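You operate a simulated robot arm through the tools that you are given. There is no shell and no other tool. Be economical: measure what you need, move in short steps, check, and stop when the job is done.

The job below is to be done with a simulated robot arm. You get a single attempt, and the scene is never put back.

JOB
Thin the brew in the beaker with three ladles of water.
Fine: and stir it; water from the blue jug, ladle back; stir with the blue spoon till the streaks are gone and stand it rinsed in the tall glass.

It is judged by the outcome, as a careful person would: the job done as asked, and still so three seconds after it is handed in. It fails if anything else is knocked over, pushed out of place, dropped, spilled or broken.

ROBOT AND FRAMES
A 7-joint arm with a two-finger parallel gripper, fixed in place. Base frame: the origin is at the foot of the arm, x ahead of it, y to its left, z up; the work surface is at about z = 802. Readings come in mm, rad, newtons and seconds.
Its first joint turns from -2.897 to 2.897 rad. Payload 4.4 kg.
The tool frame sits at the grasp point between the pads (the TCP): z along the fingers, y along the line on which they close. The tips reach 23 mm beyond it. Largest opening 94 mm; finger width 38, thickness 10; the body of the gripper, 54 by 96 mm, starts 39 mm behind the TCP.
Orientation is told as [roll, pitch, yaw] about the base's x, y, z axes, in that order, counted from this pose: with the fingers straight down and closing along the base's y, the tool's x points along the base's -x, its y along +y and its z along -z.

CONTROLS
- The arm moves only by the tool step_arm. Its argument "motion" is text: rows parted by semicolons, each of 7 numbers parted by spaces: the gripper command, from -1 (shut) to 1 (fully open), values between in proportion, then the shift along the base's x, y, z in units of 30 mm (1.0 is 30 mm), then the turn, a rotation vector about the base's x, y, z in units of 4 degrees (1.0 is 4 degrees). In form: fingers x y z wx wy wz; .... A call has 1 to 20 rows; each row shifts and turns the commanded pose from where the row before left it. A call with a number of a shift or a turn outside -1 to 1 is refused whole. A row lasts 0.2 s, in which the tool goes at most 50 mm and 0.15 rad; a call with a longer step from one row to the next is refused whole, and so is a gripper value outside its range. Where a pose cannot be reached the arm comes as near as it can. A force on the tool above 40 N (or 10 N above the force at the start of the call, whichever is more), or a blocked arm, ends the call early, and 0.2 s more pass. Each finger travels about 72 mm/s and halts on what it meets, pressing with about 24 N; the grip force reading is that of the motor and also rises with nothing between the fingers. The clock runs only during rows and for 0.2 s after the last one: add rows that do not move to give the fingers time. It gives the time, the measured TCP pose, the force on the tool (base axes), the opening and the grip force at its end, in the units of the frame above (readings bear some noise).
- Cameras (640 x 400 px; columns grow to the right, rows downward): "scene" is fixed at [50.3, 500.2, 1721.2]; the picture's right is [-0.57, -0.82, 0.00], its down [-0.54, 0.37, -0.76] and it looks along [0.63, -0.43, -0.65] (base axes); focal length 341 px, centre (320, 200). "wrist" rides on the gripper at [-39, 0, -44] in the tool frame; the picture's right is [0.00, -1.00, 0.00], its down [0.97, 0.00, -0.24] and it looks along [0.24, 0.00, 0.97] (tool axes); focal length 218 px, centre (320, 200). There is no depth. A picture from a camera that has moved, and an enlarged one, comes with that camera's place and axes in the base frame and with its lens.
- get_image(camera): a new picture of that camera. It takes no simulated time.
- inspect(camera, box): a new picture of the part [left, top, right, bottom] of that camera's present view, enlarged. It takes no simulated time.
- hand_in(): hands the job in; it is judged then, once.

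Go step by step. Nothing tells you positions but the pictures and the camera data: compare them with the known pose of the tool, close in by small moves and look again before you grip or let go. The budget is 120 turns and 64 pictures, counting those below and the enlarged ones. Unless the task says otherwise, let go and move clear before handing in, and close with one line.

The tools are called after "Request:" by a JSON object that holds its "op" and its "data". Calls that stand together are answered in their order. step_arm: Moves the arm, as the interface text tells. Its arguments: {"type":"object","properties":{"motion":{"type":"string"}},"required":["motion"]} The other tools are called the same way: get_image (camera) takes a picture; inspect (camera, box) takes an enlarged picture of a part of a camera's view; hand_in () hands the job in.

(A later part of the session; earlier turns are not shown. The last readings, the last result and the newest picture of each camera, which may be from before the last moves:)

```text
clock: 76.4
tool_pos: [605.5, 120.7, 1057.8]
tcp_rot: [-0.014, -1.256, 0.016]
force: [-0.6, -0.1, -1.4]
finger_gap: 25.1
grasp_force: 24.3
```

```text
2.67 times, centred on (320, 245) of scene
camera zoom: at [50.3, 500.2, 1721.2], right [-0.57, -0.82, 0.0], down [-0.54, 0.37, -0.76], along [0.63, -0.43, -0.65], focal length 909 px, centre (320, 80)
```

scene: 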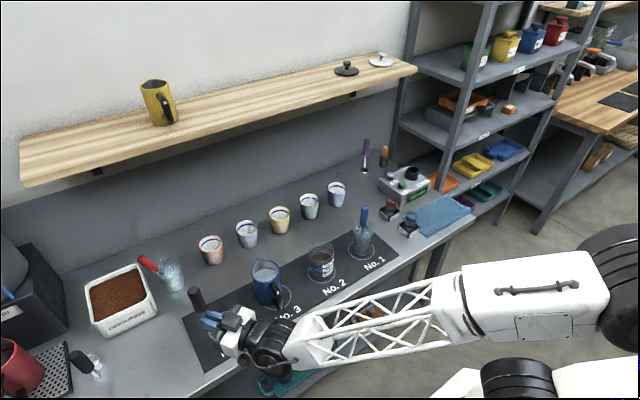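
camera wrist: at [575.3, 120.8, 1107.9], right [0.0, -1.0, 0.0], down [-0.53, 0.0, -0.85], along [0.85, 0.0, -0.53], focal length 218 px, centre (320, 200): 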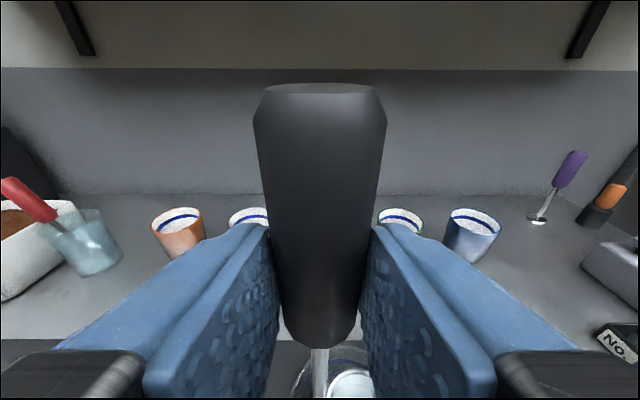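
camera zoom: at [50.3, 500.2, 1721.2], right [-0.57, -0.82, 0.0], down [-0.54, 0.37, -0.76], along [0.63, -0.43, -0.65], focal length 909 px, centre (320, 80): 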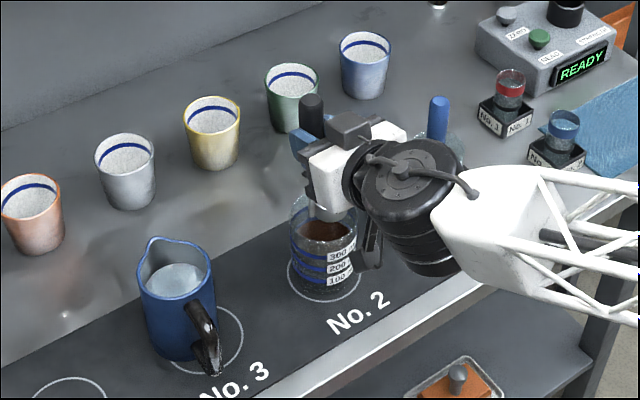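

The ladle is full over the beaker and the creep has stopped. Now I tip it toward +x, keeping its rim centre over the beaker.

Request:
{"op": "step_arm", "data": {"motion": "-1 .268 0 .03 0 1 0;-1 .269 0 .011 0 1 0;-1 .269 0 -.007 0 1 0;-1 .268 0 -.026 0 1 0;-1 .266 0 -.045 0 1 0;-1 .262 0 -.063 0 1 0;-1 .257 0 -.081 0 1 0;-1 .251 0 -.099 0 1 0;-1 .243 0 -.116 0 1 0;-1 .234 0 -.133 0 1 0;-1 .225 0 -.149 0 1 0;-1 .214 0 -.164 0 1 0;-1 .202 0 -.179 0 1 0;-1 .189 0 -.192 0 1 0;-1 .175 0 -.205 0 1 0;-1 .16 0 -.217 0 1 0;-1 .145 0 -.227 0 1 0"}}

Request:
{"op": "inspect", "data": {"camera": "scene", "box": [220, 170, 420, 320]}}

```text
clock: 80.0
tool_pos: [722.7, 119.7, 1001.9]
tcp_rot: [-0.001, -0.07, 0.005]
force: [-0.1, 0.3, -1.0]
finger_gap: 25.1
grasp_force: 24.0
```

```text
2.67 times, centred on (320, 245) of scene
camera zoom: at [50.3, 500.2, 1721.2], right [-0.57, -0.82, 0.0], down [-0.54, 0.37, -0.76], along [0.63, -0.43, -0.65], focal length 909 px, centre (320, 80)
```

zoom: 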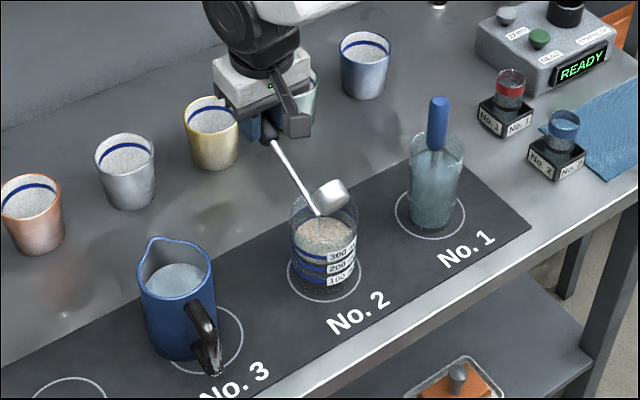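

Water is going in and the surface shows pale streaks; the bright dot on the table was only a reflection. I tip it fully, hold, then start back.

Request:
{"op": "step_arm", "data": {"motion": "-1 .128 0 -.237 0 1 0;-1 .111 0 -.245 0 1 0;-1 .094 0 -.252 0 1 0;-1 .076 0 -.258 0 1 0;-1 .058 0 -.263 0 1 0;-1 .04 0 -.266 0 1 0;-1 .021 0 -.268 0 1 0;-1 .002 0 -.269 0 1 0;-1 0 0 0 0 0 0;-1 0 0 0 0 0 0;-1 0 0 0 0 0 0;-1 0 0 0 0 0 0;-1 0 0 .2 0 0 0;-1 -.002 0 .269 0 -1 0;-1 -.021 0 .268 0 -1 0;-1 -.04 0 .266 0 -1 0;-1 -.058 0 .263 0 -1 0;-1 -.076 0 .258 0 -1 0;-1 -.094 0 .252 0 -1 0;-1 -.111 0 .245 0 -1 0"}}

Request:
{"op": "inspect", "data": {"camera": "scene", "box": [220, 170, 420, 320]}}

Request:
{"op": "step_arm", "data": {"motion": "-1 -.128 0 .237 0 -1 0;-1 -.145 0 .227 0 -1 0;-1 -.16 0 .217 0 -1 0;-1 -.175 0 .205 0 -1 0;-1 -.189 0 .192 0 -1 0;-1 -.202 0 .179 0 -1 0;-1 -.214 0 .164 0 -1 0;-1 -.225 0 .149 0 -1 0;-1 -.234 0 .133 0 -1 0;-1 -.243 0 .116 0 -1 0;-1 -.251 0 .099 0 -1 0;-1 -.257 0 .081 0 -1 0;-1 -.262 0 .063 0 -1 0;-1 -.266 0 .045 0 -1 0;-1 -.268 0 .026 0 -1 0;-1 -.269 0 .007 0 -1 0;-1 -.269 0 -.011 0 -1 0;-1 -.268 0 -.03 0 -1 0;-1 0 0 .4 0 0 0;-1 0 0 0 0 0 0"}}

Request:
{"op": "get_image", "data": {"camera": "wrist"}}

```text
clock: 84.2
tool_pos: [727.0, 120.7, 1000.5]
tcp_rot: [-0.001, -0.002, 0.005]
force: [0.0, -0.7, -1.1]
finger_gap: 25.3
grasp_force: 24.5
```

```text
2.67 times, centred on (320, 245) of scene
camera zoom: at [50.3, 500.2, 1721.2], right [-0.57, -0.82, 0.0], down [-0.54, 0.37, -0.76], along [0.63, -0.43, -0.65], focal length 909 px, centre (320, 80)
```

zoom: 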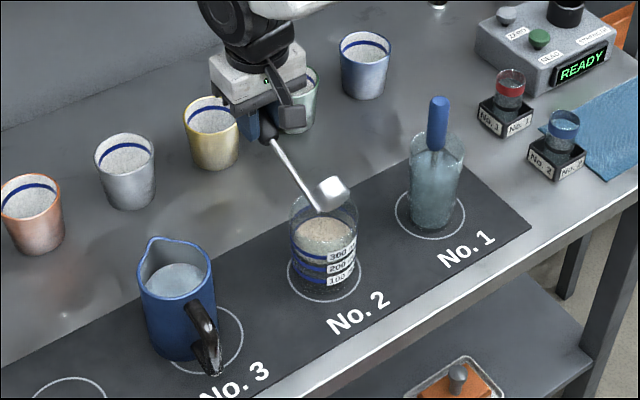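

```text
clock: 88.4
tool_pos: [605.2, 119.8, 1074.5]
tcp_rot: [-0.013, -1.259, 0.016]
force: [1.2, 0.0, -2.1]
finger_gap: 25.2
grasp_force: 24.0
```

```text
22 pictures are left
camera wrist: at [575.3, 120.4, 1126.1], right [0.0, -1.0, 0.0], down [-0.53, 0.0, -0.85], along [0.85, 0.0, -0.53], focal length 218 px, centre (320, 200)
```

wrist: 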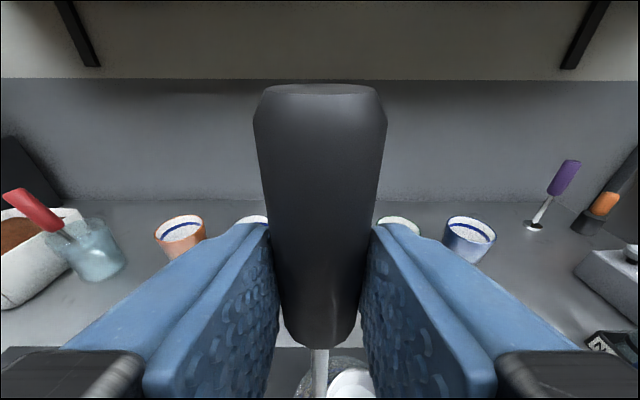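

One ladle is poured cleanly. Back to the jug for the second.

Request:
{"op": "step_arm", "data": {"motion": "-1 0 .3 0 0 0 0;-1 .1 .5 0 0 0 0;-1 .1 .5 0 0 0 0;-1 .1 .5 0 0 0 0;-1 .1 .5 0 0 0 0;-1 .1 .5 0 0 0 0;-1 .1 .5 0 0 0 0;-1 .1 .5 0 0 0 0;-1 .1 .5 0 0 0 0;0-1 0 .5 0 0 0 0"}}

```text
refused: motion could not be read
```

A typo in one row got the call refused. I resend it corrected.

Request:
{"op": "step_arm", "data": {"motion": "-1 0 .3 0 0 0 0;-1 .1 .5 0 0 0 0;-1 .1 .5 0 0 0 0;-1 .1 .5 0 0 0 0;-1 .1 .5 0 0 0 0;-1 .1 .5 0 0 0 0;-1 .1 .5 0 0 0 0;-1 .1 .5 0 0 0 0;-1 .1 .5 0 0 0 0;-1 0 .5 0 0 0 0;-1 0 .5 0 0 0 0;-1 0 .5 0 0 0 0;-1 0 .35 0 0 0 0;-1 0 0 0 0 0 0"}}

Request:
{"op": "step_arm", "data": {"motion": "-1 0 0 -.4 0 0 0;-1 0 0 -.5 0 0 0;-1 0 0 -.5 0 0 0;-1 0 0 -.5 0 0 0;-1 0 0 -.5 0 0 0;-1 0 0 -.5 0 0 0;-1 0 0 -.5 0 0 0;-1 0 0 -.4 0 0 0;-1 0 0 0 0 0 0;-1 0 0 0 0 0 0"}}

Request:
{"op": "step_arm", "data": {"motion": "-1 0 0 .15 0 0 0;-1 0 0 .3 0 0 0;-1 0 0 .4 0 0 0;-1 0 0 .5 0 0 0;-1 0 0 .5 0 0 0;-1 0 0 .5 0 0 0;-1 0 0 .5 0 0 0;-1 0 0 .45 0 0 0;-1 0 0 .3 0 0 0;-1 0 0 .2 0 0 0;-1 0 0 0 0 0 0"}}

Request:
{"op": "step_arm", "data": {"motion": "-1 0 -.15 0 0 0 0;-1 0 -.3 0 0 0 0;-1 0 -.45 0 0 0 0;-1 -.1 -.5 0 0 0 0;-1 -.1 -.5 0 0 0 0;-1 -.1 -.5 0 0 0 0;-1 -.1 -.5 0 0 0 0;-1 -.1 -.5 0 0 0 0;-1 -.1 -.5 0 0 0 0;-1 -.1 -.5 0 0 0 0;-1 -.1 -.5 0 0 0 0;-1 0 -.45 0 0 0 0;-1 0 -.4 0 0 0 0;-1 0 -.25 0 0 0 0;-1 0 -.15 0 0 0 0;-1 0 0 -.2 0 0 0;-1 0 0 -.2 0 0 0;-1 0 0 -.1 0 0 0;-1 0 0 0 0 0 0"}}

Request:
{"op": "get_image", "data": {"camera": "wrist"}}

```text
clock: 91.4
tool_pos: [628.7, 304.2, 1075.8]
tcp_rot: [-0.015, -1.256, 0.016]
force: [0.3, 0.0, -1.2]
finger_gap: 25.0
grasp_force: 24.0
```

```text
clock: 93.6
tool_pos: [627.7, 304.3, 960.8]
tcp_rot: [-0.014, -1.257, 0.015]
force: [-0.1, -0.6, -2.1]
finger_gap: 25.2
grasp_force: 24.5
```

```text
clock: 96.0
tool_pos: [628.4, 304.0, 1075.8]
tcp_rot: [-0.014, -1.256, 0.015]
force: [0.7, -0.3, -1.5]
finger_gap: 25.1
grasp_force: 24.0
```

```text
clock: 100.0
tool_pos: [605.1, 119.9, 1060.6]
tcp_rot: [-0.013, -1.257, 0.014]
force: [0.8, 0.3, -1.4]
finger_gap: 25.2
grasp_force: 24.0
```

```text
21 pictures are left
camera wrist: at [574.9, 120.4, 1111.3], right [0.0, -1.0, 0.0], down [-0.53, 0.0, -0.85], along [0.85, 0.0, -0.53], focal length 218 px, centre (320, 200)
```

wrist: 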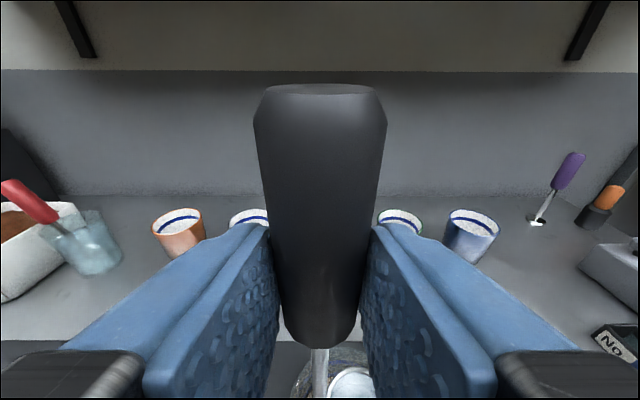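

The grip is unchanged and the second ladle is over the beaker. I pour it with the same motion.

Request:
{"op": "step_arm", "data": {"motion": "-1 .268 0 .03 0 1 0;-1 .269 0 .011 0 1 0;-1 .269 0 -.007 0 1 0;-1 .268 0 -.026 0 1 0;-1 .266 0 -.045 0 1 0;-1 .262 0 -.063 0 1 0;-1 .257 0 -.081 0 1 0;-1 .251 0 -.099 0 1 0;-1 .243 0 -.116 0 1 0;-1 .234 0 -.133 0 1 0;-1 .225 0 -.149 0 1 0;-1 .214 0 -.164 0 1 0;-1 .202 0 -.179 0 1 0;-1 .189 0 -.192 0 1 0;-1 .175 0 -.205 0 1 0;-1 .16 0 -.217 0 1 0;-1 .145 0 -.227 0 1 0"}}

Request:
{"op": "step_arm", "data": {"motion": "-1 .128 0 -.237 0 1 0;-1 .111 0 -.245 0 1 0;-1 .094 0 -.252 0 1 0;-1 .076 0 -.258 0 1 0;-1 .058 0 -.263 0 1 0;-1 .04 0 -.266 0 1 0;-1 .021 0 -.268 0 1 0;-1 .002 0 -.269 0 1 0;-1 0 0 0 0 0 0;-1 0 0 0 0 0 0;-1 0 0 0 0 0 0;-1 0 0 0 0 0 0;-1 0 0 .2 0 0 0;-1 -.002 0 .269 0 -1 0;-1 -.021 0 .268 0 -1 0;-1 -.04 0 .266 0 -1 0;-1 -.058 0 .263 0 -1 0;-1 -.076 0 .258 0 -1 0;-1 -.094 0 .252 0 -1 0;-1 -.111 0 .245 0 -1 0"}}

Request:
{"op": "inspect", "data": {"camera": "scene", "box": [220, 170, 420, 320]}}

Request:
{"op": "step_arm", "data": {"motion": "-1 -.128 0 .237 0 -1 0;-1 -.145 0 .227 0 -1 0;-1 -.16 0 .217 0 -1 0;-1 -.175 0 .205 0 -1 0;-1 -.189 0 .192 0 -1 0;-1 -.202 0 .179 0 -1 0;-1 -.214 0 .164 0 -1 0;-1 -.225 0 .149 0 -1 0;-1 -.234 0 .133 0 -1 0;-1 -.243 0 .116 0 -1 0;-1 -.251 0 .099 0 -1 0;-1 -.257 0 .081 0 -1 0;-1 -.262 0 .063 0 -1 0;-1 -.266 0 .045 0 -1 0;-1 -.268 0 .026 0 -1 0;-1 -.269 0 .007 0 -1 0;-1 -.269 0 -.011 0 -1 0;-1 -.268 0 -.03 0 -1 0;-1 0 0 .3 0 0 0;-1 0 0 0 0 0 0"}}

```text
clock: 103.6
tool_pos: [722.2, 119.1, 1004.5]
tcp_rot: [-0.001, -0.07, 0.006]
force: [-0.6, 0.3, -1.1]
finger_gap: 24.9
grasp_force: 23.8
```

```text
clock: 107.8
tool_pos: [725.1, 120.4, 1003.0]
tcp_rot: [-0.002, -0.002, 0.006]
force: [0.0, 0.4, -2.0]
finger_gap: 25.2
grasp_force: 24.1
```

```text
2.67 times, centred on (320, 245) of scene
camera zoom: at [50.3, 500.2, 1721.2], right [-0.57, -0.82, 0.0], down [-0.54, 0.37, -0.76], along [0.63, -0.43, -0.65], focal length 909 px, centre (320, 80)
```

zoom: 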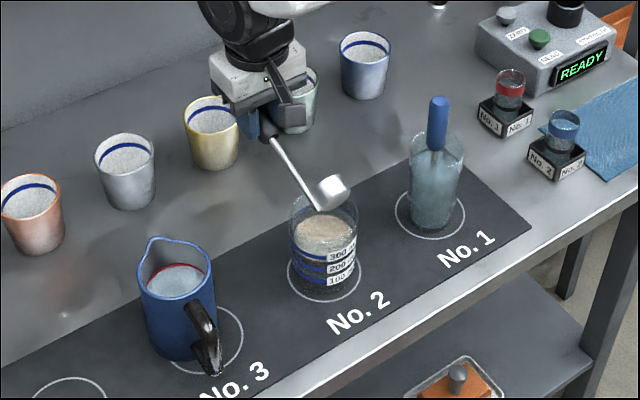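

```text
clock: 112.0
tool_pos: [605.7, 120.4, 1075.1]
tcp_rot: [-0.014, -1.26, 0.014]
force: [0.6, -0.7, -1.2]
finger_gap: 24.9
grasp_force: 24.0
```

Two are in and the jug level has dropped accordingly. Now the third ladle.

Request:
{"op": "step_arm", "data": {"motion": "-1 0 .3 0 0 0 0;-1 .1 .5 0 0 0 0;-1 .1 .5 0 0 0 0;-1 .1 .5 0 0 0 0;-1 .1 .5 0 0 0 0;-1 .1 .5 0 0 0 0;-1 .1 .5 0 0 0 0;-1 .1 .5 0 0 0 0;-1 .1 .5 0 0 0 0;-1 0 .5 0 0 0 0;-1 0 .5 0 0 0 0;-1 0 .5 0 0 0 0;-1 0 .35 0 0 0 0;-1 0 0 0 0 0 0"}}

Request:
{"op": "step_arm", "data": {"motion": "-1 0 0 -.4 0 0 0;-1 0 0 -.5 0 0 0;-1 0 0 -.5 0 0 0;-1 0 0 -.5 0 0 0;-1 0 0 -.5 0 0 0;-1 0 0 -.5 0 0 0;-1 0 0 -.5 0 0 0;-1 0 0 -.4 0 0 0;-1 0 0 0 0 0 0;-1 0 0 0 0 0 0"}}

Request:
{"op": "step_arm", "data": {"motion": "-1 0 0 .15 0 0 0;-1 0 0 .3 0 0 0;-1 0 0 .4 0 0 0;-1 0 0 .5 0 0 0;-1 0 0 .5 0 0 0;-1 0 0 .5 0 0 0;-1 0 0 .5 0 0 0;-1 0 0 .45 0 0 0;-1 0 0 .3 0 0 0;-1 0 0 .2 0 0 0;-1 0 0 0 0 0 0"}}

Request:
{"op": "step_arm", "data": {"motion": "-1 0 -.15 0 0 0 0;-1 0 -.3 0 0 0 0;-1 0 -.45 0 0 0 0;-1 -.1 -.5 0 0 0 0;-1 -.1 -.5 0 0 0 0;-1 -.1 -.5 0 0 0 0;-1 -.1 -.5 0 0 0 0;-1 -.1 -.5 0 0 0 0;-1 -.1 -.5 0 0 0 0;-1 -.1 -.5 0 0 0 0;-1 -.1 -.5 0 0 0 0;-1 0 -.45 0 0 0 0;-1 0 -.4 0 0 0 0;-1 0 -.25 0 0 0 0;-1 0 -.15 0 0 0 0;-1 0 0 -.2 0 0 0;-1 0 0 -.2 0 0 0;-1 0 0 -.1 0 0 0;-1 0 0 0 0 0 0"}}

Request:
{"op": "get_image", "data": {"camera": "wrist"}}

```text
clock: 115.0
tool_pos: [630.3, 304.0, 1075.9]
tcp_rot: [-0.015, -1.257, 0.017]
force: [-0.2, 0.2, -0.8]
finger_gap: 25.2
grasp_force: 24.3
```

```text
clock: 117.2
tool_pos: [630.2, 304.4, 960.8]
tcp_rot: [-0.015, -1.255, 0.016]
force: [0.4, -0.5, -1.9]
finger_gap: 25.3
grasp_force: 23.6
```

```text
clock: 119.6
tool_pos: [629.0, 304.0, 1076.4]
tcp_rot: [-0.014, -1.255, 0.016]
force: [0.0, 0.0, -1.2]
finger_gap: 24.9
grasp_force: 23.9
```

```text
clock: 123.6
tool_pos: [604.7, 120.1, 1061.8]
tcp_rot: [-0.012, -1.257, 0.016]
force: [0.0, -0.3, -0.9]
finger_gap: 25.2
grasp_force: 23.7
```

```text
19 pictures are left
camera wrist: at [575.3, 120.8, 1112.1], right [0.0, -1.0, 0.0], down [-0.53, 0.0, -0.85], along [0.85, 0.0, -0.53], focal length 218 px, centre (320, 200)
```

wrist: 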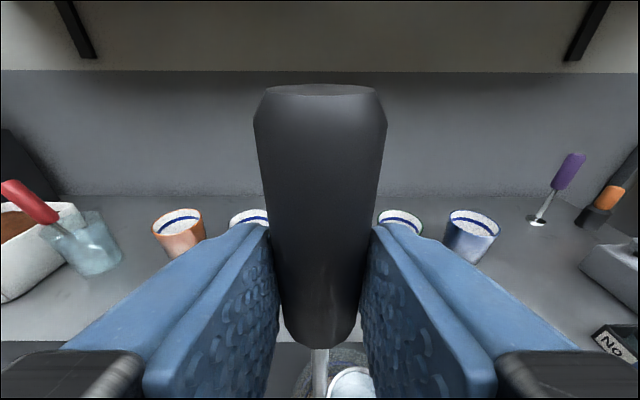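

The third ladle is over the beaker. I pour, drain a little longer, and come back upright.

Request:
{"op": "step_arm", "data": {"motion": "-1 .268 0 .03 0 1 0;-1 .269 0 .011 0 1 0;-1 .269 0 -.007 0 1 0;-1 .268 0 -.026 0 1 0;-1 .266 0 -.045 0 1 0;-1 .262 0 -.063 0 1 0;-1 .257 0 -.081 0 1 0;-1 .251 0 -.099 0 1 0;-1 .243 0 -.116 0 1 0;-1 .234 0 -.133 0 1 0;-1 .225 0 -.149 0 1 0;-1 .214 0 -.164 0 1 0;-1 .202 0 -.179 0 1 0;-1 .189 0 -.192 0 1 0;-1 .175 0 -.205 0 1 0;-1 .16 0 -.217 0 1 0;-1 .145 0 -.227 0 1 0"}}

Request:
{"op": "step_arm", "data": {"motion": "-1 .128 0 -.237 0 1 0;-1 .111 0 -.245 0 1 0;-1 .094 0 -.252 0 1 0;-1 .076 0 -.258 0 1 0;-1 .058 0 -.263 0 1 0;-1 .04 0 -.266 0 1 0;-1 .021 0 -.268 0 1 0;-1 .002 0 -.269 0 1 0;-1 0 0 0 0 0 0;-1 0 0 0 0 0 0;-1 0 0 0 0 0 0;-1 0 0 0 0 0 0;-1 0 0 0 0 0 0;-1 0 0 0 0 0 0;-1 0 0 0 0 0 0;-1 0 0 0 0 0 0;-1 0 0 .2 0 0 0;-1 -.002 0 .269 0 -1 0;-1 -.021 0 .268 0 -1 0;-1 -.04 0 .266 0 -1 0"}}

Request:
{"op": "step_arm", "data": {"motion": "-1 -.058 0 .263 0 -1 0;-1 -.076 0 .258 0 -1 0;-1 -.094 0 .252 0 -1 0;-1 -.111 0 .245 0 -1 0;-1 -.128 0 .237 0 -1 0;-1 -.145 0 .227 0 -1 0;-1 -.16 0 .217 0 -1 0;-1 -.175 0 .205 0 -1 0;-1 -.189 0 .192 0 -1 0;-1 -.202 0 .179 0 -1 0;-1 -.214 0 .164 0 -1 0;-1 -.225 0 .149 0 -1 0;-1 -.234 0 .133 0 -1 0;-1 -.243 0 .116 0 -1 0;-1 -.251 0 .099 0 -1 0;-1 -.257 0 .081 0 -1 0;-1 -.262 0 .063 0 -1 0;-1 -.266 0 .045 0 -1 0;-1 -.268 0 .026 0 -1 0;-1 -.269 0 .007 0 -1 0"}}

Request:
{"op": "step_arm", "data": {"motion": "-1 -.269 0 -.011 0 -1 0;-1 -.268 0 -.03 0 -1 0;-1 0 .3 .3 0 0 0;-1 0 .7 0 0 0 0;-1 0 .8 0 0 0 0;-1 0 .8 0 0 0 0;-1 0 .8 0 0 0 0;-1 0 .8 0 0 0 0;-1 0 .8 0 0 0 0;-1 0 .8 0 0 0 0;-1 0 .8 0 0 0 0;-1 0 .8 0 0 0 0;-1 0 .8 0 0 0 0;-1 0 .8 0 0 0 0;-1 0 .8 0 0 0 0;-1 0 .8 0 0 0 0;-1 0 .6 0 0 0 0;-1 0 .1 0 0 0 0;-1 0 0 0 0 0 0"}}

Request:
{"op": "get_image", "data": {"camera": "scene"}}

```text
clock: 127.2
tool_pos: [722.4, 119.3, 1003.9]
tcp_rot: [-0.001, -0.071, 0.004]
force: [0.1, 0.8, -1.8]
finger_gap: 24.8
grasp_force: 24.1
```

```text
clock: 131.4
tool_pos: [737.2, 118.5, 973.3]
tcp_rot: [0.002, 0.277, 0.005]
force: [-0.7, 0.4, -2.2]
finger_gap: 25.1
grasp_force: 24.5
```

```text
clock: 135.6
tool_pos: [625.1, 121.3, 1047.8]
tcp_rot: [-0.026, -1.09, 0.029]
force: [0.2, -0.5, 1.9]
finger_gap: 25.2
grasp_force: 23.7
```

```text
clock: 139.6
tool_pos: [604.7, 457.0, 1077.2]
tcp_rot: [-0.014, -1.257, 0.016]
force: [0.3, 1.0, -2.0]
finger_gap: 24.9
grasp_force: 23.8
```

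```text
18 pictures are left
```

scene: 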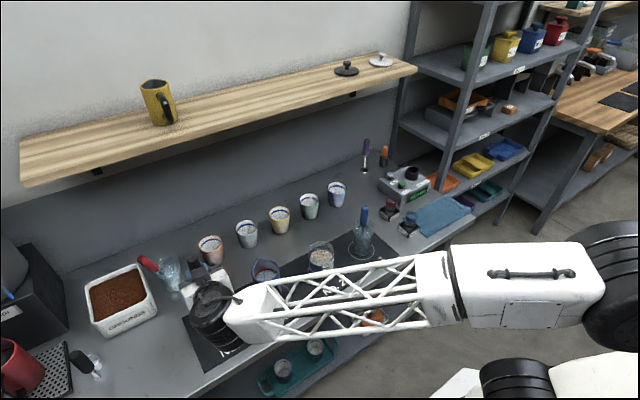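

Three ladles are in and the ladle is over ring No. 4. I lower it toward the mat in small steps.

Request:
{"op": "step_arm", "data": {"motion": "-1 0 0 -.5 0 0 0;-1 0 0 -.6 0 0 0;-1 0 0 -.6 0 0 0;-1 0 0 -.6 0 0 0;-1 0 0 -.6 0 0 0;-1 0 0 -.5 0 0 0;-1 0 0 -.4 0 0 0;-1 0 0 -.25 0 0 0;-1 0 0 0 0 0 0"}}

Request:
{"op": "step_arm", "data": {"motion": "-1 0 0 -.15 0 0 0;-1 0 0 -.1 0 0 0;-1 0 0 0 0 0 0"}}

Request:
{"op": "get_image", "data": {"camera": "wrist"}}

Request:
{"op": "inspect", "data": {"camera": "scene", "box": [160, 230, 300, 360]}}

```text
clock: 141.6
tool_pos: [604.8, 459.9, 954.2]
tcp_rot: [-0.014, -1.257, 0.013]
force: [0.0, 0.0, -1.8]
finger_gap: 24.8
grasp_force: 24.0
```

```text
clock: 142.4
tool_pos: [606.0, 459.8, 948.0]
tcp_rot: [-0.017, -1.256, 0.017]
force: [-0.2, -0.2, -1.0]
finger_gap: 25.0
grasp_force: 24.2
```

```text
17 pictures are left
camera wrist: at [575.6, 459.8, 997.5], right [0.0, -1.0, 0.0], down [-0.53, -0.01, -0.85], along [0.85, 0.0, -0.53], focal length 218 px, centre (320, 200)
```

wrist: 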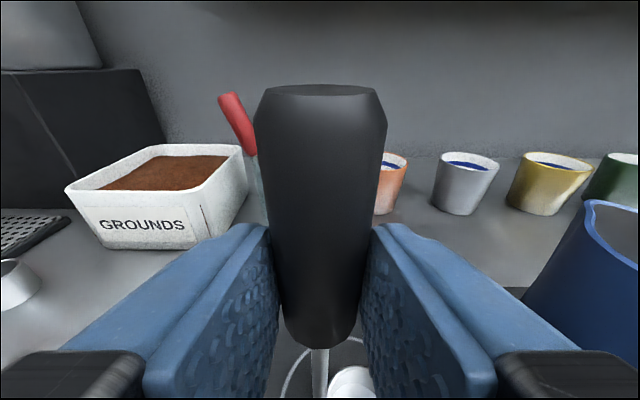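

```text
3.08 times, centred on (230, 295) of scene
camera zoom: at [50.3, 500.2, 1721.2], right [-0.57, -0.82, 0.0], down [-0.54, 0.37, -0.76], along [0.63, -0.43, -0.65], focal length 1048 px, centre (597, -92)
```

zoom: 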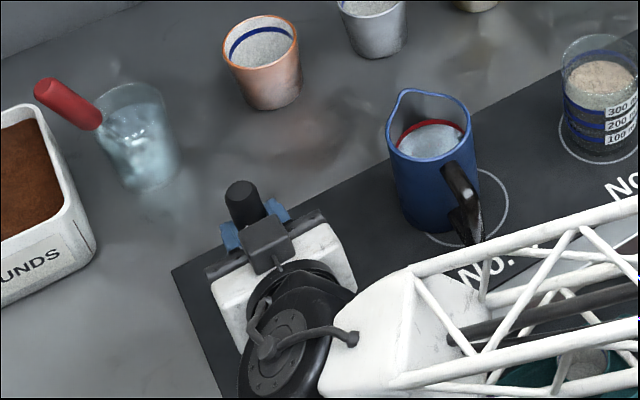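

The cup sits within the ring. I lower the last few millimetres until it touches.

Request:
{"op": "step_arm", "data": {"motion": "-1 0 0 -.1 0 0 0;-1 0 0 0 0 0 0"}}

Request:
{"op": "step_arm", "data": {"motion": "-1 0 0 -.07 0 0 0;-1 0 0 0 0 0 0"}}

Request:
{"op": "step_arm", "data": {"motion": "-1 0 0 -.06 0 0 0;-1 0 0 0 0 0 0"}}

```text
clock: 143.0
tool_pos: [605.0, 459.6, 945.3]
tcp_rot: [-0.015, -1.256, 0.016]
force: [0.2, -0.1, -1.9]
finger_gap: 25.5
grasp_force: 23.9
```

```text
clock: 143.6
tool_pos: [604.9, 459.7, 940.4]
tcp_rot: [-0.012, -1.258, 0.015]
force: [0.5, 0.1, -1.8]
finger_gap: 25.2
grasp_force: 23.2
```

```text
clock: 144.2
tool_pos: [605.3, 458.4, 939.9]
tcp_rot: [-0.013, -1.257, 0.016]
force: [0.1, 0.2, -1.2]
finger_gap: 25.1
grasp_force: 23.7
```

Still no contact, so I continue down in 2 mm steps.

Request:
{"op": "step_arm", "data": {"motion": "-1 0 0 -.07 0 0 0;-1 0 0 0 0 0 0"}}

Request:
{"op": "step_arm", "data": {"motion": "-1 0 0 -.05 0 0 0;-1 0 0 0 0 0 0"}}

```text
clock: 144.8
tool_pos: [603.7, 459.0, 938.7]
tcp_rot: [-0.014, -1.256, 0.012]
force: [-4.0, 0.4, 11.6]
finger_gap: 25.2
grasp_force: 23.5
```

```text
clock: 145.4
tool_pos: [604.8, 458.6, 937.9]
tcp_rot: [-0.011, -1.257, 0.012]
force: [0.1, 3.1, 20.9]
finger_gap: 25.4
grasp_force: 23.5
```

It is standing on the mat. I unload slightly, open the fingers a little, and check that it stands.

Request:
{"op": "step_arm", "data": {"motion": "-1 0 0 .05 0 0 0;-1 0 0 .02 0 0 0;-.4 0 0 0 0 0 0;-.3 0 0 0 0 0 0;-.2 0 0 0 0 0 0;0 0 0 0 0 0 0;.1 0 0 0 0 0 0"}}

Request:
{"op": "get_image", "data": {"camera": "wrist"}}

```text
clock: 147.0
tool_pos: [604.2, 458.0, 937.9]
tcp_rot: [-0.014, -1.257, 0.017]
force: [-0.2, -0.5, 0.0]
finger_gap: 51.5
grasp_force: 0.2
```

```text
15 pictures are left
camera wrist: at [575.1, 459.0, 988.3], right [0.0, -1.0, 0.0], down [-0.53, 0.0, -0.85], along [0.85, 0.0, -0.53], focal length 218 px, centre (320, 200)
```

wrist: 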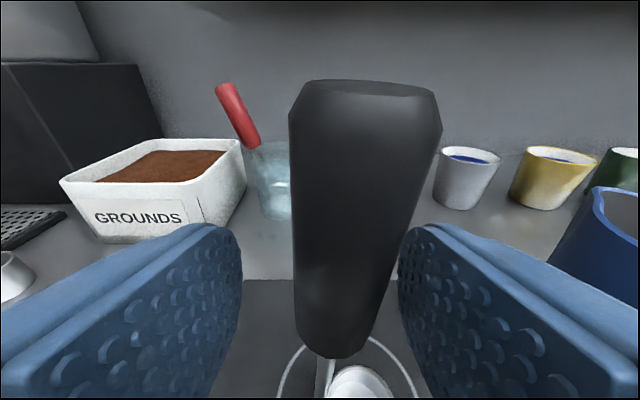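

The handle leans slightly toward the cup side, much as it did at first. I wait a moment to see if it is stable before backing off.

Request:
{"op": "step_arm", "data": {"motion": ".1 0 0 0 0 0 0;.1 0 0 0 0 0 0"}}

Request:
{"op": "get_image", "data": {"camera": "wrist"}}

```text
clock: 147.6
tool_pos: [604.6, 458.3, 938.8]
tcp_rot: [-0.014, -1.257, 0.015]
force: [-0.5, 0.1, -0.9]
finger_gap: 51.6
grasp_force: 0.1
```

```text
14 pictures are left
camera wrist: at [575.1, 459.0, 988.4], right [0.0, -1.0, 0.0], down [-0.53, 0.0, -0.85], along [0.85, 0.0, -0.53], focal length 218 px, centre (320, 200)
```

wrist: 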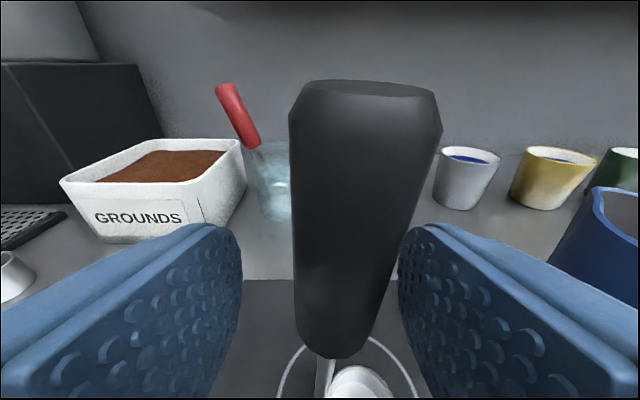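

It is stationary. I open wider and back straight away from it.

Request:
{"op": "step_arm", "data": {"motion": ".2 0 0 0 0 0 0;.3 0 0 0 0 0 0;.4 0 0 0 0 0 0;.5 0 0 0 0 0 0;.5 -.3 0 .1 0 0 0;.5 -.5 0 .17 0 0 0;.5 -.5 0 .17 0 0 0;.5 -.5 0 .17 0 0 0;.5 -.5 0 .3 0 0 0;.5 0 0 1 0 0 0;.5 0 0 1 0 0 0;.5 0 0 1 0 0 0;.5 0 0 1 0 0 0;.5 0 -.8 .6 0 0 0;.5 0 -.8 0 0 0 0;.5 0 -.8 0 0 0 0;.5 0 -.8 0 0 0 0"}}

Request:
{"op": "get_image", "data": {"camera": "scene"}}

```text
clock: 151.2
tool_pos: [536.3, 363.3, 1103.6]
tcp_rot: [-0.015, -1.256, 0.017]
force: [-0.2, 0.3, -0.4]
finger_gap: 70.6
grasp_force: 0.0
```

```text
13 pictures are left
```

scene: 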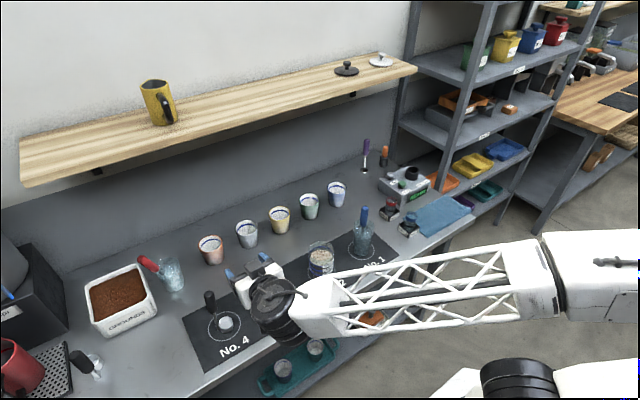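

The ladle is back standing at No. 4. Next the blue spoon: I move in front of the glass to see it along x and measure its lean.

Request:
{"op": "step_arm", "data": {"motion": ".3 -.07 -.936 -.1 0 0 0;.3 -.07 -.936 -.1 0 0 0;.3 -.07 -.936 -.1 0 0 0;.3 -.07 -.936 -.1 0 0 0;.3 -.07 -.936 -.1 0 0 0;.3 -.07 -.936 -.1 0 0 0;.3 -.07 -.936 -.1 0 0 0;.3 -.07 -.936 -.1 0 0 0;.3 -.07 -.936 -.1 0 0 0;.3 -.07 -.936 -.1 0 0 0;.3 -.07 -.936 -.1 0 0 0;.3 -.07 -.936 -.1 0 0 0;.3 -.07 -.936 -.1 0 0 0;.3 -.07 -.936 -.1 0 0 0;.3 0 0 0 0 0 0"}}

Request:
{"op": "get_image", "data": {"camera": "wrist"}}

Request:
{"op": "inspect", "data": {"camera": "scene", "box": [290, 180, 430, 290]}}

```text
clock: 154.4
tool_pos: [504.5, -13.2, 1055.6]
tcp_rot: [-0.03, -1.201, 0.011]
force: [0.5, 0.3, 0.0]
finger_gap: 61.1
grasp_force: 0.1
out of reach, approached as far as the arm can: row 13, 14
```

```text
12 pictures are left
camera wrist: at [478.4, -11.0, 1106.5], right [-0.02, -1.0, 0.01], down [-0.58, 0.0, -0.82], along [0.82, -0.02, -0.58], focal length 218 px, centre (320, 200)
```

wrist: 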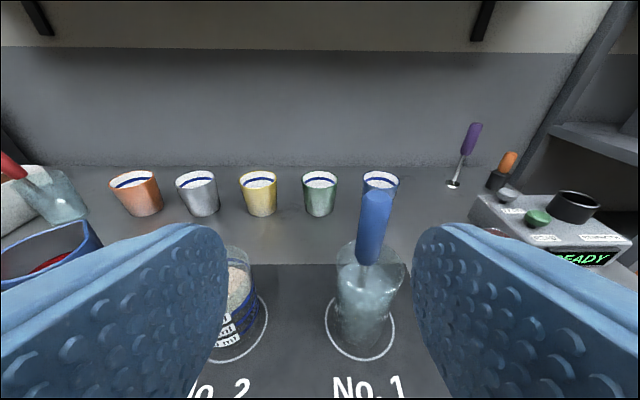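

```text
3.64 times, centred on (360, 235) of scene
camera zoom: at [50.3, 500.2, 1721.2], right [-0.57, -0.82, 0.0], down [-0.54, 0.37, -0.76], along [0.63, -0.43, -0.65], focal length 1239 px, centre (174, 73)
```

zoom: 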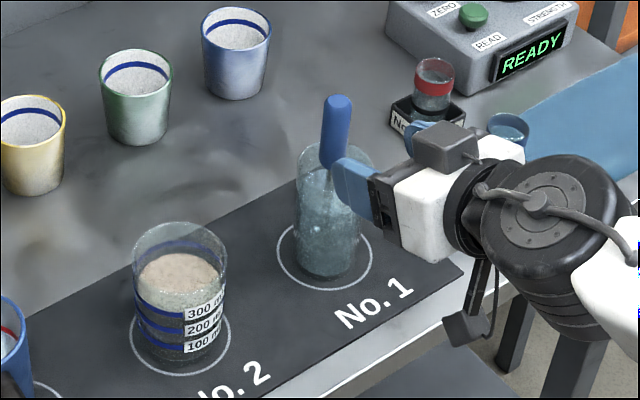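

The spoon stands almost upright: blue handle from about (627, -66, 928) to (624, -60, 1014). I move above it with the fingers straddling it in y, then look.

Request:
{"op": "step_arm", "data": {"motion": ".3 0 0 .5 0 0 0;.3 .5 -.2 0 0 0 0;.3 .7 -.3 0 0 0 0;.3 .7 -.35 0 -.7 0 0;.3 .7 -.35 0 0 0 0;.3 .7 -.35 0 0 0 0;.3 .3 -.1 0 0 0 0;.3 0 0 0 0 0 0"}}

Request:
{"op": "get_image", "data": {"camera": "wrist"}}

```text
clock: 156.2
tool_pos: [613.1, -75.7, 1077.0]
tcp_rot: [-0.171, -1.254, 0.164]
force: [0.8, -1.0, -0.8]
finger_gap: 61.2
grasp_force: 0.0
out of reach, approached as far as the arm can: row 1
```

```text
10 pictures are left
camera wrist: at [584.6, -73.1, 1127.3], right [0.0, -1.0, 0.05], down [-0.53, -0.05, -0.85], along [0.85, -0.03, -0.53], focal length 218 px, centre (320, 200)
```

wrist: 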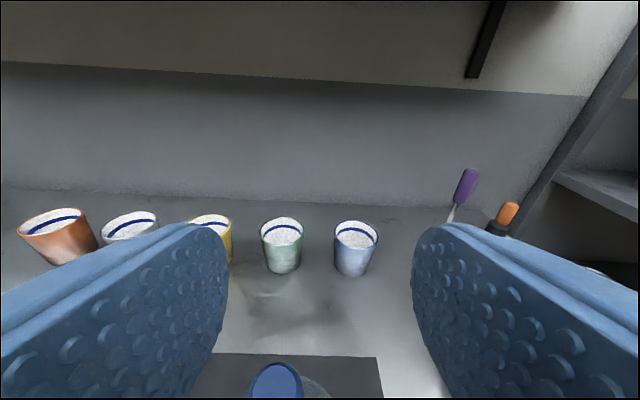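

The spoon top is at (622, -61), so I shift 14 mm to +y, go down around it and close.

Request:
{"op": "step_arm", "data": {"motion": ".3 0 .47 0 0 0 0;.3 0 0 -.6 0 0 0;.3 0 0 -.7 0 0 0;.3 0 0 -.7 0 0 0;.3 0 0 -.6 0 0 0;.3 0 0 -.4 0 0 0;.3 0 0 0 0 0 0"}}

Request:
{"op": "get_image", "data": {"camera": "wrist"}}

```text
clock: 157.8
tool_pos: [614.2, -62.3, 987.3]
tcp_rot: [-0.172, -1.252, 0.164]
force: [-0.4, -0.2, -0.5]
finger_gap: 61.3
grasp_force: 0.0
```

```text
9 pictures are left
camera wrist: at [584.7, -58.6, 1038.8], right [0.0, -1.0, 0.05], down [-0.53, -0.05, -0.85], along [0.85, -0.03, -0.53], focal length 218 px, centre (320, 200)
```

wrist: 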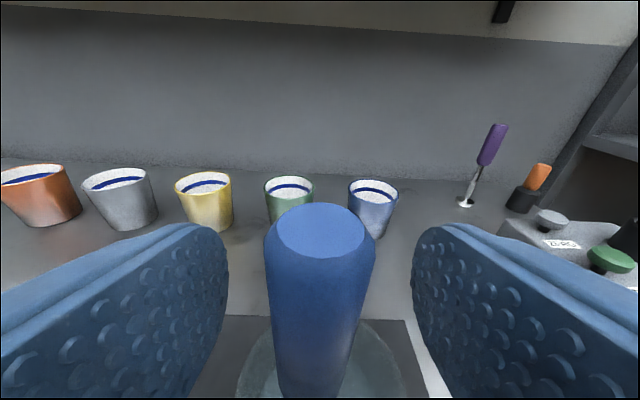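

The handle is centred between the pads. I close and lift slowly.

Request:
{"op": "step_arm", "data": {"motion": "-.2 0 0 0 0 0 0;-.4 0 0 0 0 0 0;-.55 0 0 0 0 0 0;-.8 0 0 0 0 0 0;-1 0 0 0 0 0 0;-1 0 0 0 0 0 0;-1 0 0 0 0 0 0;-1 0 0 .2 0 0 0;-1 0 0 .4 0 0 0;-1 0 0 .5 0 0 0;-1 0 0 .6 0 0 0;-1 0 0 .6 0 0 0;-1 0 0 .6 0 0 0;-1 0 0 .6 0 0 0;-1 0 0 .6 0 0 0;-1 0 0 .6 0 0 0;-1 0 0 .6 0 0 0;-1 0 0 .2 .7 0 0;-1 0 0 0 0 0 0"}}

Request:
{"op": "inspect", "data": {"camera": "scene", "box": [280, 150, 440, 290]}}

```text
clock: 161.8
tool_pos: [616.8, -60.5, 1152.9]
tcp_rot: [-0.014, -1.258, 0.013]
force: [-0.4, 0.4, -0.1]
finger_gap: 22.5
grasp_force: 24.3
```

```text
2.86 times, centred on (360, 220) of scene
camera zoom: at [50.3, 500.2, 1721.2], right [-0.57, -0.82, 0.0], down [-0.54, 0.37, -0.76], along [0.63, -0.43, -0.65], focal length 974 px, centre (206, 143)
```

zoom: 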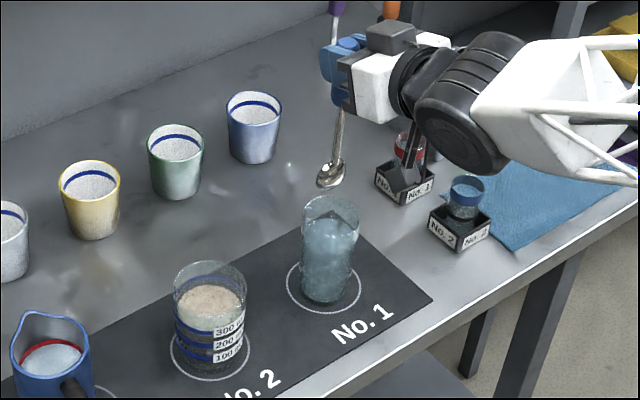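

The spoon is out, its tip 172 mm below the TCP and about 13 mm ahead. I let it drip over the glass, then carry it above the beaker.

Request:
{"op": "step_arm", "data": {"motion": "-1 0 0 0 0 0 0;-1 0 0 0 0 0 0;-1 0 0 0 0 0 0;-1 0 0 0 0 0 0;-1 0 0 0 0 0 0;-1 .07 .4 0 0 0 0;-1 0 .6 0 0 0 0;-1 0 .6 0 0 0 0;-1 0 .6 0 0 0 0;-1 0 .6 0 0 0 0;-1 0 .6 0 0 0 0;-1 0 .6 0 0 0 0;-1 0 .6 0 0 0 0;-1 0 .6 0 0 0 0;-1 0 .15 0 0 0 0;-1 0 0 -.5 0 0 0;-1 0 0 -.5 0 0 0;-1 0 0 -.5 0 0 0;-1 0 0 0 0 0 0"}}

Request:
{"op": "inspect", "data": {"camera": "scene", "box": [260, 170, 400, 300]}}

```text
clock: 165.8
tool_pos: [617.1, 100.2, 1106.9]
tcp_rot: [-0.016, -1.257, 0.014]
force: [0.0, 0.3, 0.0]
finger_gap: 23.0
grasp_force: 24.2
```

```text
3.08 times, centred on (330, 235) of scene
camera zoom: at [50.3, 500.2, 1721.2], right [-0.57, -0.82, 0.0], down [-0.54, 0.37, -0.76], along [0.63, -0.43, -0.65], focal length 1048 px, centre (289, 92)
```

zoom: 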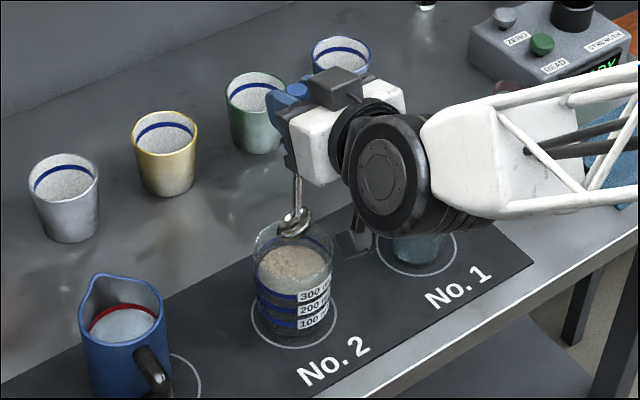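

The bowl hangs over the beaker's mouth. I lower it in near the centre, then stir in small circles.

Request:
{"op": "step_arm", "data": {"motion": "-1 .1 0 -.4 0 0 0;-1 0 0 -.5 0 0 0;-1 0 0 -.5 0 0 0;-1 0 0 -.5 0 0 0;-1 0 0 -.5 0 0 0;-1 0 0 -.5 0 0 0;-1 0 0 -.4 0 0 0;-1 0 0 -.25 0 0 0;-1 0 0 0 0 0 0"}}

Request:
{"op": "step_arm", "data": {"motion": "-1 .233 0 0 0 0 0;-1 .234 0 0 0 0 0;-1 -.137 .33 0 0 0 0;-1 -.33 .137 0 0 0 0;-1 -.33 -.137 0 0 0 0;-1 -.137 -.33 0 0 0 0;-1 .137 -.33 0 0 0 0;-1 .33 -.137 0 0 0 0;-1 .33 .137 0 0 0 0;-1 .137 .33 0 0 0 0;-1 -.137 .33 0 0 0 0;-1 -.33 .137 0 0 0 0;-1 -.33 -.137 0 0 0 0;-1 -.137 -.33 0 0 0 0;-1 .137 -.33 0 0 0 0;-1 .33 -.137 0 0 0 0;-1 .33 .137 0 0 0 0;-1 .137 .33 0 0 0 0"}}

Request:
{"op": "inspect", "data": {"camera": "scene", "box": [260, 170, 400, 300]}}

```text
clock: 167.8
tool_pos: [619.2, 99.3, 1001.5]
tcp_rot: [-0.012, -1.257, 0.017]
force: [0.5, 0.8, 0.2]
finger_gap: 23.0
grasp_force: 24.1
```

```text
clock: 171.6
tool_pos: [634.4, 100.0, 999.6]
tcp_rot: [-0.016, -1.256, 0.014]
force: [0.2, 0.2, 0.2]
finger_gap: 23.1
grasp_force: 24.4
```

```text
3.08 times, centred on (330, 235) of scene
camera zoom: at [50.3, 500.2, 1721.2], right [-0.57, -0.82, 0.0], down [-0.54, 0.37, -0.76], along [0.63, -0.43, -0.65], focal length 1048 px, centre (289, 92)
```

zoom: 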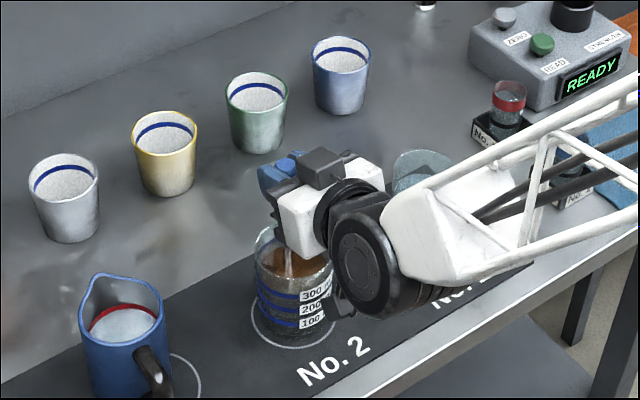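

No contact forces, and the brew is turning an even brown with a little lightness left. I keep stirring.

Request:
{"op": "step_arm", "data": {"motion": "-1 -.137 .33 0 0 0 0;-1 -.33 .137 0 0 0 0;-1 -.33 -.137 0 0 0 0;-1 -.137 -.33 0 0 0 0;-1 .137 -.33 0 0 0 0;-1 .33 -.137 0 0 0 0;-1 .33 .137 0 0 0 0;-1 .137 .33 0 0 0 0;-1 -.137 .33 0 0 0 0;-1 -.33 .137 0 0 0 0;-1 -.33 -.137 0 0 0 0;-1 -.137 -.33 0 0 0 0;-1 .137 -.33 0 0 0 0;-1 .33 -.137 0 0 0 0;-1 .33 .137 0 0 0 0;-1 .137 .33 0 0 0 0"}}

Request:
{"op": "step_arm", "data": {"motion": "-1 -.137 .33 0 0 0 0;-1 -.33 .137 0 0 0 0;-1 -.33 -.137 0 0 0 0;-1 -.137 -.33 0 0 0 0;-1 .137 -.33 0 0 0 0;-1 .33 -.137 0 0 0 0;-1 .33 .137 0 0 0 0;-1 .137 .33 0 0 0 0;-1 -.137 .33 0 0 0 0;-1 -.33 .137 0 0 0 0;-1 -.33 -.137 0 0 0 0;-1 -.137 -.33 0 0 0 0;-1 .137 -.33 0 0 0 0;-1 .33 -.137 0 0 0 0;-1 .33 .137 0 0 0 0;-1 .137 .33 0 0 0 0"}}

Request:
{"op": "step_arm", "data": {"motion": "-1 -.137 .33 0 0 0 0;-1 -.33 .137 0 0 0 0;-1 -.33 -.137 0 0 0 0;-1 -.137 -.33 0 0 0 0;-1 .137 -.33 0 0 0 0;-1 .33 -.137 0 0 0 0;-1 .33 .137 0 0 0 0;-1 .137 .33 0 0 0 0;-1 -.137 .33 0 0 0 0;-1 -.33 .137 0 0 0 0;-1 -.33 -.137 0 0 0 0;-1 -.137 -.33 0 0 0 0;-1 .137 -.33 0 0 0 0;-1 .33 -.137 0 0 0 0;-1 .33 .137 0 0 0 0;-1 .137 .33 0 0 0 0"}}

Request:
{"op": "step_arm", "data": {"motion": "-1 -.234 0 0 0 0 0;-1 -.233 0 0 0 0 0;-1 0 0 .3 0 0 0;-1 0 0 .5 0 0 0;-1 0 0 .5 0 0 0;-1 0 0 .5 0 0 0;-1 0 0 .5 0 0 0;-1 0 0 .5 0 0 0;-1 0 0 .5 0 0 0;-1 0 0 .2 0 0 0;-1 0 0 0 0 0 0;-1 0 0 0 0 0 0;-1 0 0 0 0 0 0;-1 0 0 0 0 0 0"}}

Request:
{"op": "inspect", "data": {"camera": "scene", "box": [270, 190, 390, 290]}}

```text
clock: 175.0
tool_pos: [635.0, 99.2, 1001.8]
tcp_rot: [-0.014, -1.257, 0.014]
force: [0.1, 0.2, -0.5]
finger_gap: 23.0
grasp_force: 24.0
```

```text
clock: 178.4
tool_pos: [633.4, 98.4, 1001.5]
tcp_rot: [-0.015, -1.257, 0.014]
force: [-0.3, -0.6, -0.5]
finger_gap: 22.8
grasp_force: 24.2
```

```text
clock: 181.8
tool_pos: [632.4, 98.8, 1003.2]
tcp_rot: [-0.014, -1.256, 0.014]
force: [-0.4, 0.5, -0.4]
finger_gap: 22.6
grasp_force: 24.0
```

```text
clock: 184.8
tool_pos: [620.1, 99.5, 1106.8]
tcp_rot: [-0.014, -1.258, 0.017]
force: [0.5, 0.1, -1.0]
finger_gap: 22.6
grasp_force: 24.0
```

```text
4.00 times, centred on (330, 240) of scene
camera zoom: at [50.3, 500.2, 1721.2], right [-0.57, -0.82, 0.0], down [-0.54, 0.37, -0.76], along [0.63, -0.43, -0.65], focal length 1363 px, centre (280, 40)
```

zoom: 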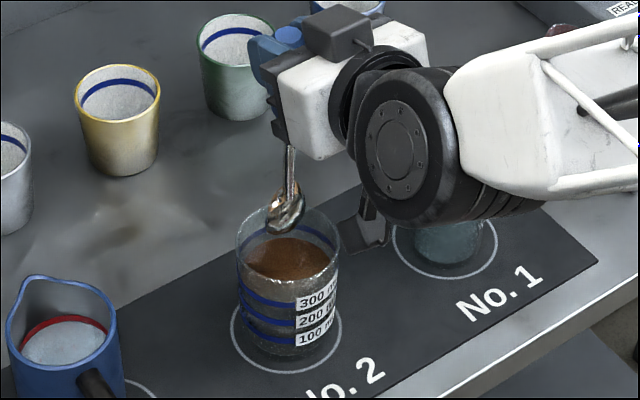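

The streaks are gone and the brew is an even brown. I let the spoon drip over the beaker, then carry it over the tall glass.

Request:
{"op": "step_arm", "data": {"motion": "-1 0 0 0 0 0 0;-1 0 0 0 0 0 0;-1 0 0 0 0 0 0;-1 0 0 0 0 0 0;-1 0 0 0 0 0 0;-1 0 0 .5 0 0 0;-1 0 0 .5 0 0 0;-1 0 0 .5 0 0 0;-1 -.1 -.4 0 0 0 0;-1 -.1 -.6 0 0 0 0;-1 0 -.6 0 0 0 0;-1 0 -.6 0 0 0 0;-1 0 -.6 0 0 0 0;-1 0 -.6 0 0 0 0;-1 0 -.6 0 0 0 0;-1 0 -.6 0 0 0 0;-1 0 -.6 0 0 0 0;-1 0 -.2 0 0 0 0;-1 0 0 0 0 0 0;-1 0 0 0 0 0 0"}}

Request:
{"op": "inspect", "data": {"camera": "scene", "box": [300, 170, 420, 280]}}

```text
clock: 189.0
tool_pos: [614.2, -60.7, 1150.7]
tcp_rot: [-0.013, -1.255, 0.017]
force: [0.9, 0.4, -0.3]
finger_gap: 22.3
grasp_force: 24.1
```

```text
3.64 times, centred on (360, 225) of scene
camera zoom: at [50.3, 500.2, 1721.2], right [-0.57, -0.82, 0.0], down [-0.54, 0.37, -0.76], along [0.63, -0.43, -0.65], focal length 1239 px, centre (174, 109)
```

zoom: 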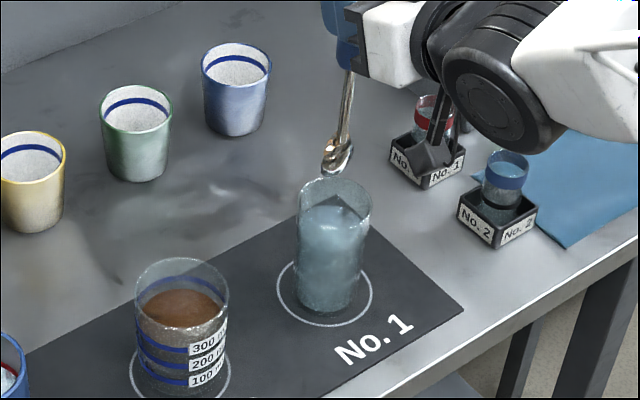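

The glass centre is about (626, -68) and the bowl about (623, -62). I correct by a few millimetres, lower it into the water and rinse with small circles and dips.

Request:
{"op": "step_arm", "data": {"motion": "-1 .1 -.18 0 0 0 0;-1 0 0 -.5 0 0 0;-1 0 0 -.5 0 0 0;-1 0 0 -.5 0 0 0;-1 0 0 -.5 0 0 0;-1 0 0 -.5 0 0 0;-1 0 0 -.5 0 0 0;-1 0 0 -.5 0 0 0;-1 0 0 -.5 0 0 0;-1 0 0 -.5 0 0 0;-1 0 0 -.4 0 0 0;-1 0 0 0 0 0 0"}}

Request:
{"op": "step_arm", "data": {"motion": "-1 .2 0 0 0 0 0;-1 -.059 .141 0 0 0 0;-1 -.141 .059 0 0 0 0;-1 -.141 -.059 0 0 0 0;-1 -.059 -.141 0 0 0 0;-1 .059 -.141 0 0 0 0;-1 .141 -.059 0 0 0 0;-1 .141 .059 0 0 0 0;-1 .059 .141 0 0 0 0;-1 -.059 .141 .3 0 0 0;-1 -.141 .059 .3 0 0 0;-1 -.141 -.059 .3 0 0 0;-1 -.059 -.141 -.3 0 0 0;-1 .059 -.141 -.3 0 0 0;-1 .141 -.059 -.3 0 0 0;-1 .141 .059 0 0 0 0;-1 .059 .141 0 0 0 0;-1 0 0 0 0 0 0"}}

Request:
{"op": "step_arm", "data": {"motion": "-1 -.059 .141 0 0 0 0;-1 -.141 .059 0 0 0 0;-1 -.141 -.059 0 0 0 0;-1 -.059 -.141 0 0 0 0;-1 .059 -.141 0 0 0 0;-1 .141 -.059 0 0 0 0;-1 .141 .059 0 0 0 0;-1 .059 .141 0 0 0 0;-1 -.059 .141 .3 0 0 0;-1 -.141 .059 .3 0 0 0;-1 -.141 -.059 .3 0 0 0;-1 -.059 -.141 -.3 0 0 0;-1 .059 -.141 -.3 0 0 0;-1 .141 -.059 -.3 0 0 0;-1 .141 .059 0 0 0 0;-1 .059 .141 0 0 0 0;-1 -.2 0 0 0 0 0;-1 0 0 0 0 0 0"}}

Request:
{"op": "inspect", "data": {"camera": "scene", "box": [300, 170, 420, 280]}}

```text
clock: 191.6
tool_pos: [617.7, -67.5, 1003.0]
tcp_rot: [-0.016, -1.258, 0.015]
force: [0.2, -0.2, -0.7]
finger_gap: 22.3
grasp_force: 24.2
```

```text
clock: 195.4
tool_pos: [623.0, -67.5, 1003.9]
tcp_rot: [-0.017, -1.255, 0.015]
force: [-0.2, -1.3, -0.4]
finger_gap: 22.2
grasp_force: 23.5
```

```text
clock: 199.2
tool_pos: [616.4, -69.6, 1003.5]
tcp_rot: [-0.014, -1.257, 0.016]
force: [0.7, -0.5, -0.7]
finger_gap: 22.3
grasp_force: 23.7
```

```text
3.64 times, centred on (360, 225) of scene
camera zoom: at [50.3, 500.2, 1721.2], right [-0.57, -0.82, 0.0], down [-0.54, 0.37, -0.76], along [0.63, -0.43, -0.65], focal length 1239 px, centre (174, 109)
```

zoom: 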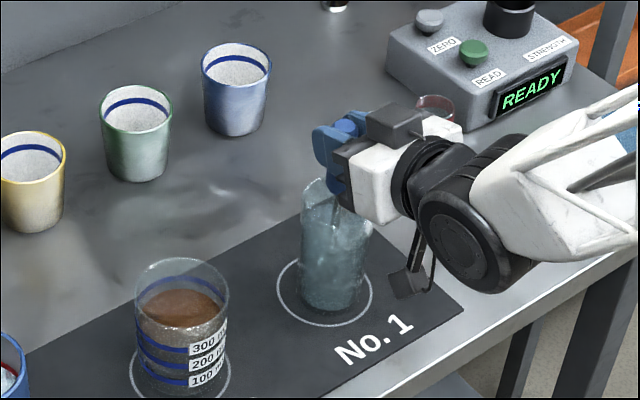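

Rinsed without touching the glass. I lower the spoon gently toward the glass floor.

Request:
{"op": "step_arm", "data": {"motion": "-1 0 0 -.2 0 0 0;-1 0 0 -.15 0 0 0;-1 0 0 0 0 0 0"}}

Request:
{"op": "step_arm", "data": {"motion": "-1 0 0 -.08 0 0 0;-1 0 0 0 0 0 0"}}

Request:
{"op": "step_arm", "data": {"motion": "-1 0 0 -.06 0 0 0;-1 0 0 0 0 0 0"}}

```text
clock: 200.0
tool_pos: [616.7, -68.0, 995.5]
tcp_rot: [-0.014, -1.261, 0.015]
force: [0.9, 0.0, 21.6]
finger_gap: 22.6
grasp_force: 24.5
```

```text
clock: 200.6
tool_pos: [615.6, -69.3, 991.4]
tcp_rot: [-0.015, -1.258, 0.016]
force: [0.8, -1.6, 21.7]
finger_gap: 22.3
grasp_force: 24.1
```

```text
clock: 201.2
tool_pos: [617.8, -69.5, 990.0]
tcp_rot: [-0.014, -1.259, 0.015]
force: [-1.2, -0.9, 21.7]
finger_gap: 22.1
grasp_force: 23.9
```

It stands on the glass floor. I unload a little, release slowly and look.

Request:
{"op": "step_arm", "data": {"motion": "-1 0 0 .05 0 0 0;-.5 0 0 0 0 0 0;-.4 0 0 0 0 0 0;-.2 0 0 0 0 0 0;0 0 0 0 0 0 0;.2 0 0 0 0 0 0;.4 0 0 0 0 0 0;.4 0 0 0 0 0 0;.4 0 0 0 0 0 0"}}

Request:
{"op": "get_image", "data": {"camera": "wrist"}}

```text
clock: 203.2
tool_pos: [617.0, -68.1, 991.3]
tcp_rot: [-0.014, -1.256, 0.016]
force: [-0.3, 0.9, 0.5]
finger_gap: 65.7
grasp_force: 0.0
```

```text
2 pictures are left
camera wrist: at [587.4, -68.0, 1041.8], right [0.0, -1.0, 0.0], down [-0.53, 0.0, -0.85], along [0.85, 0.0, -0.53], focal length 218 px, centre (320, 200)
```

wrist: 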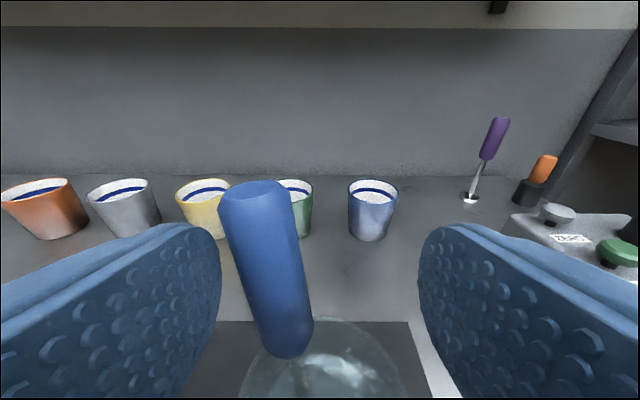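

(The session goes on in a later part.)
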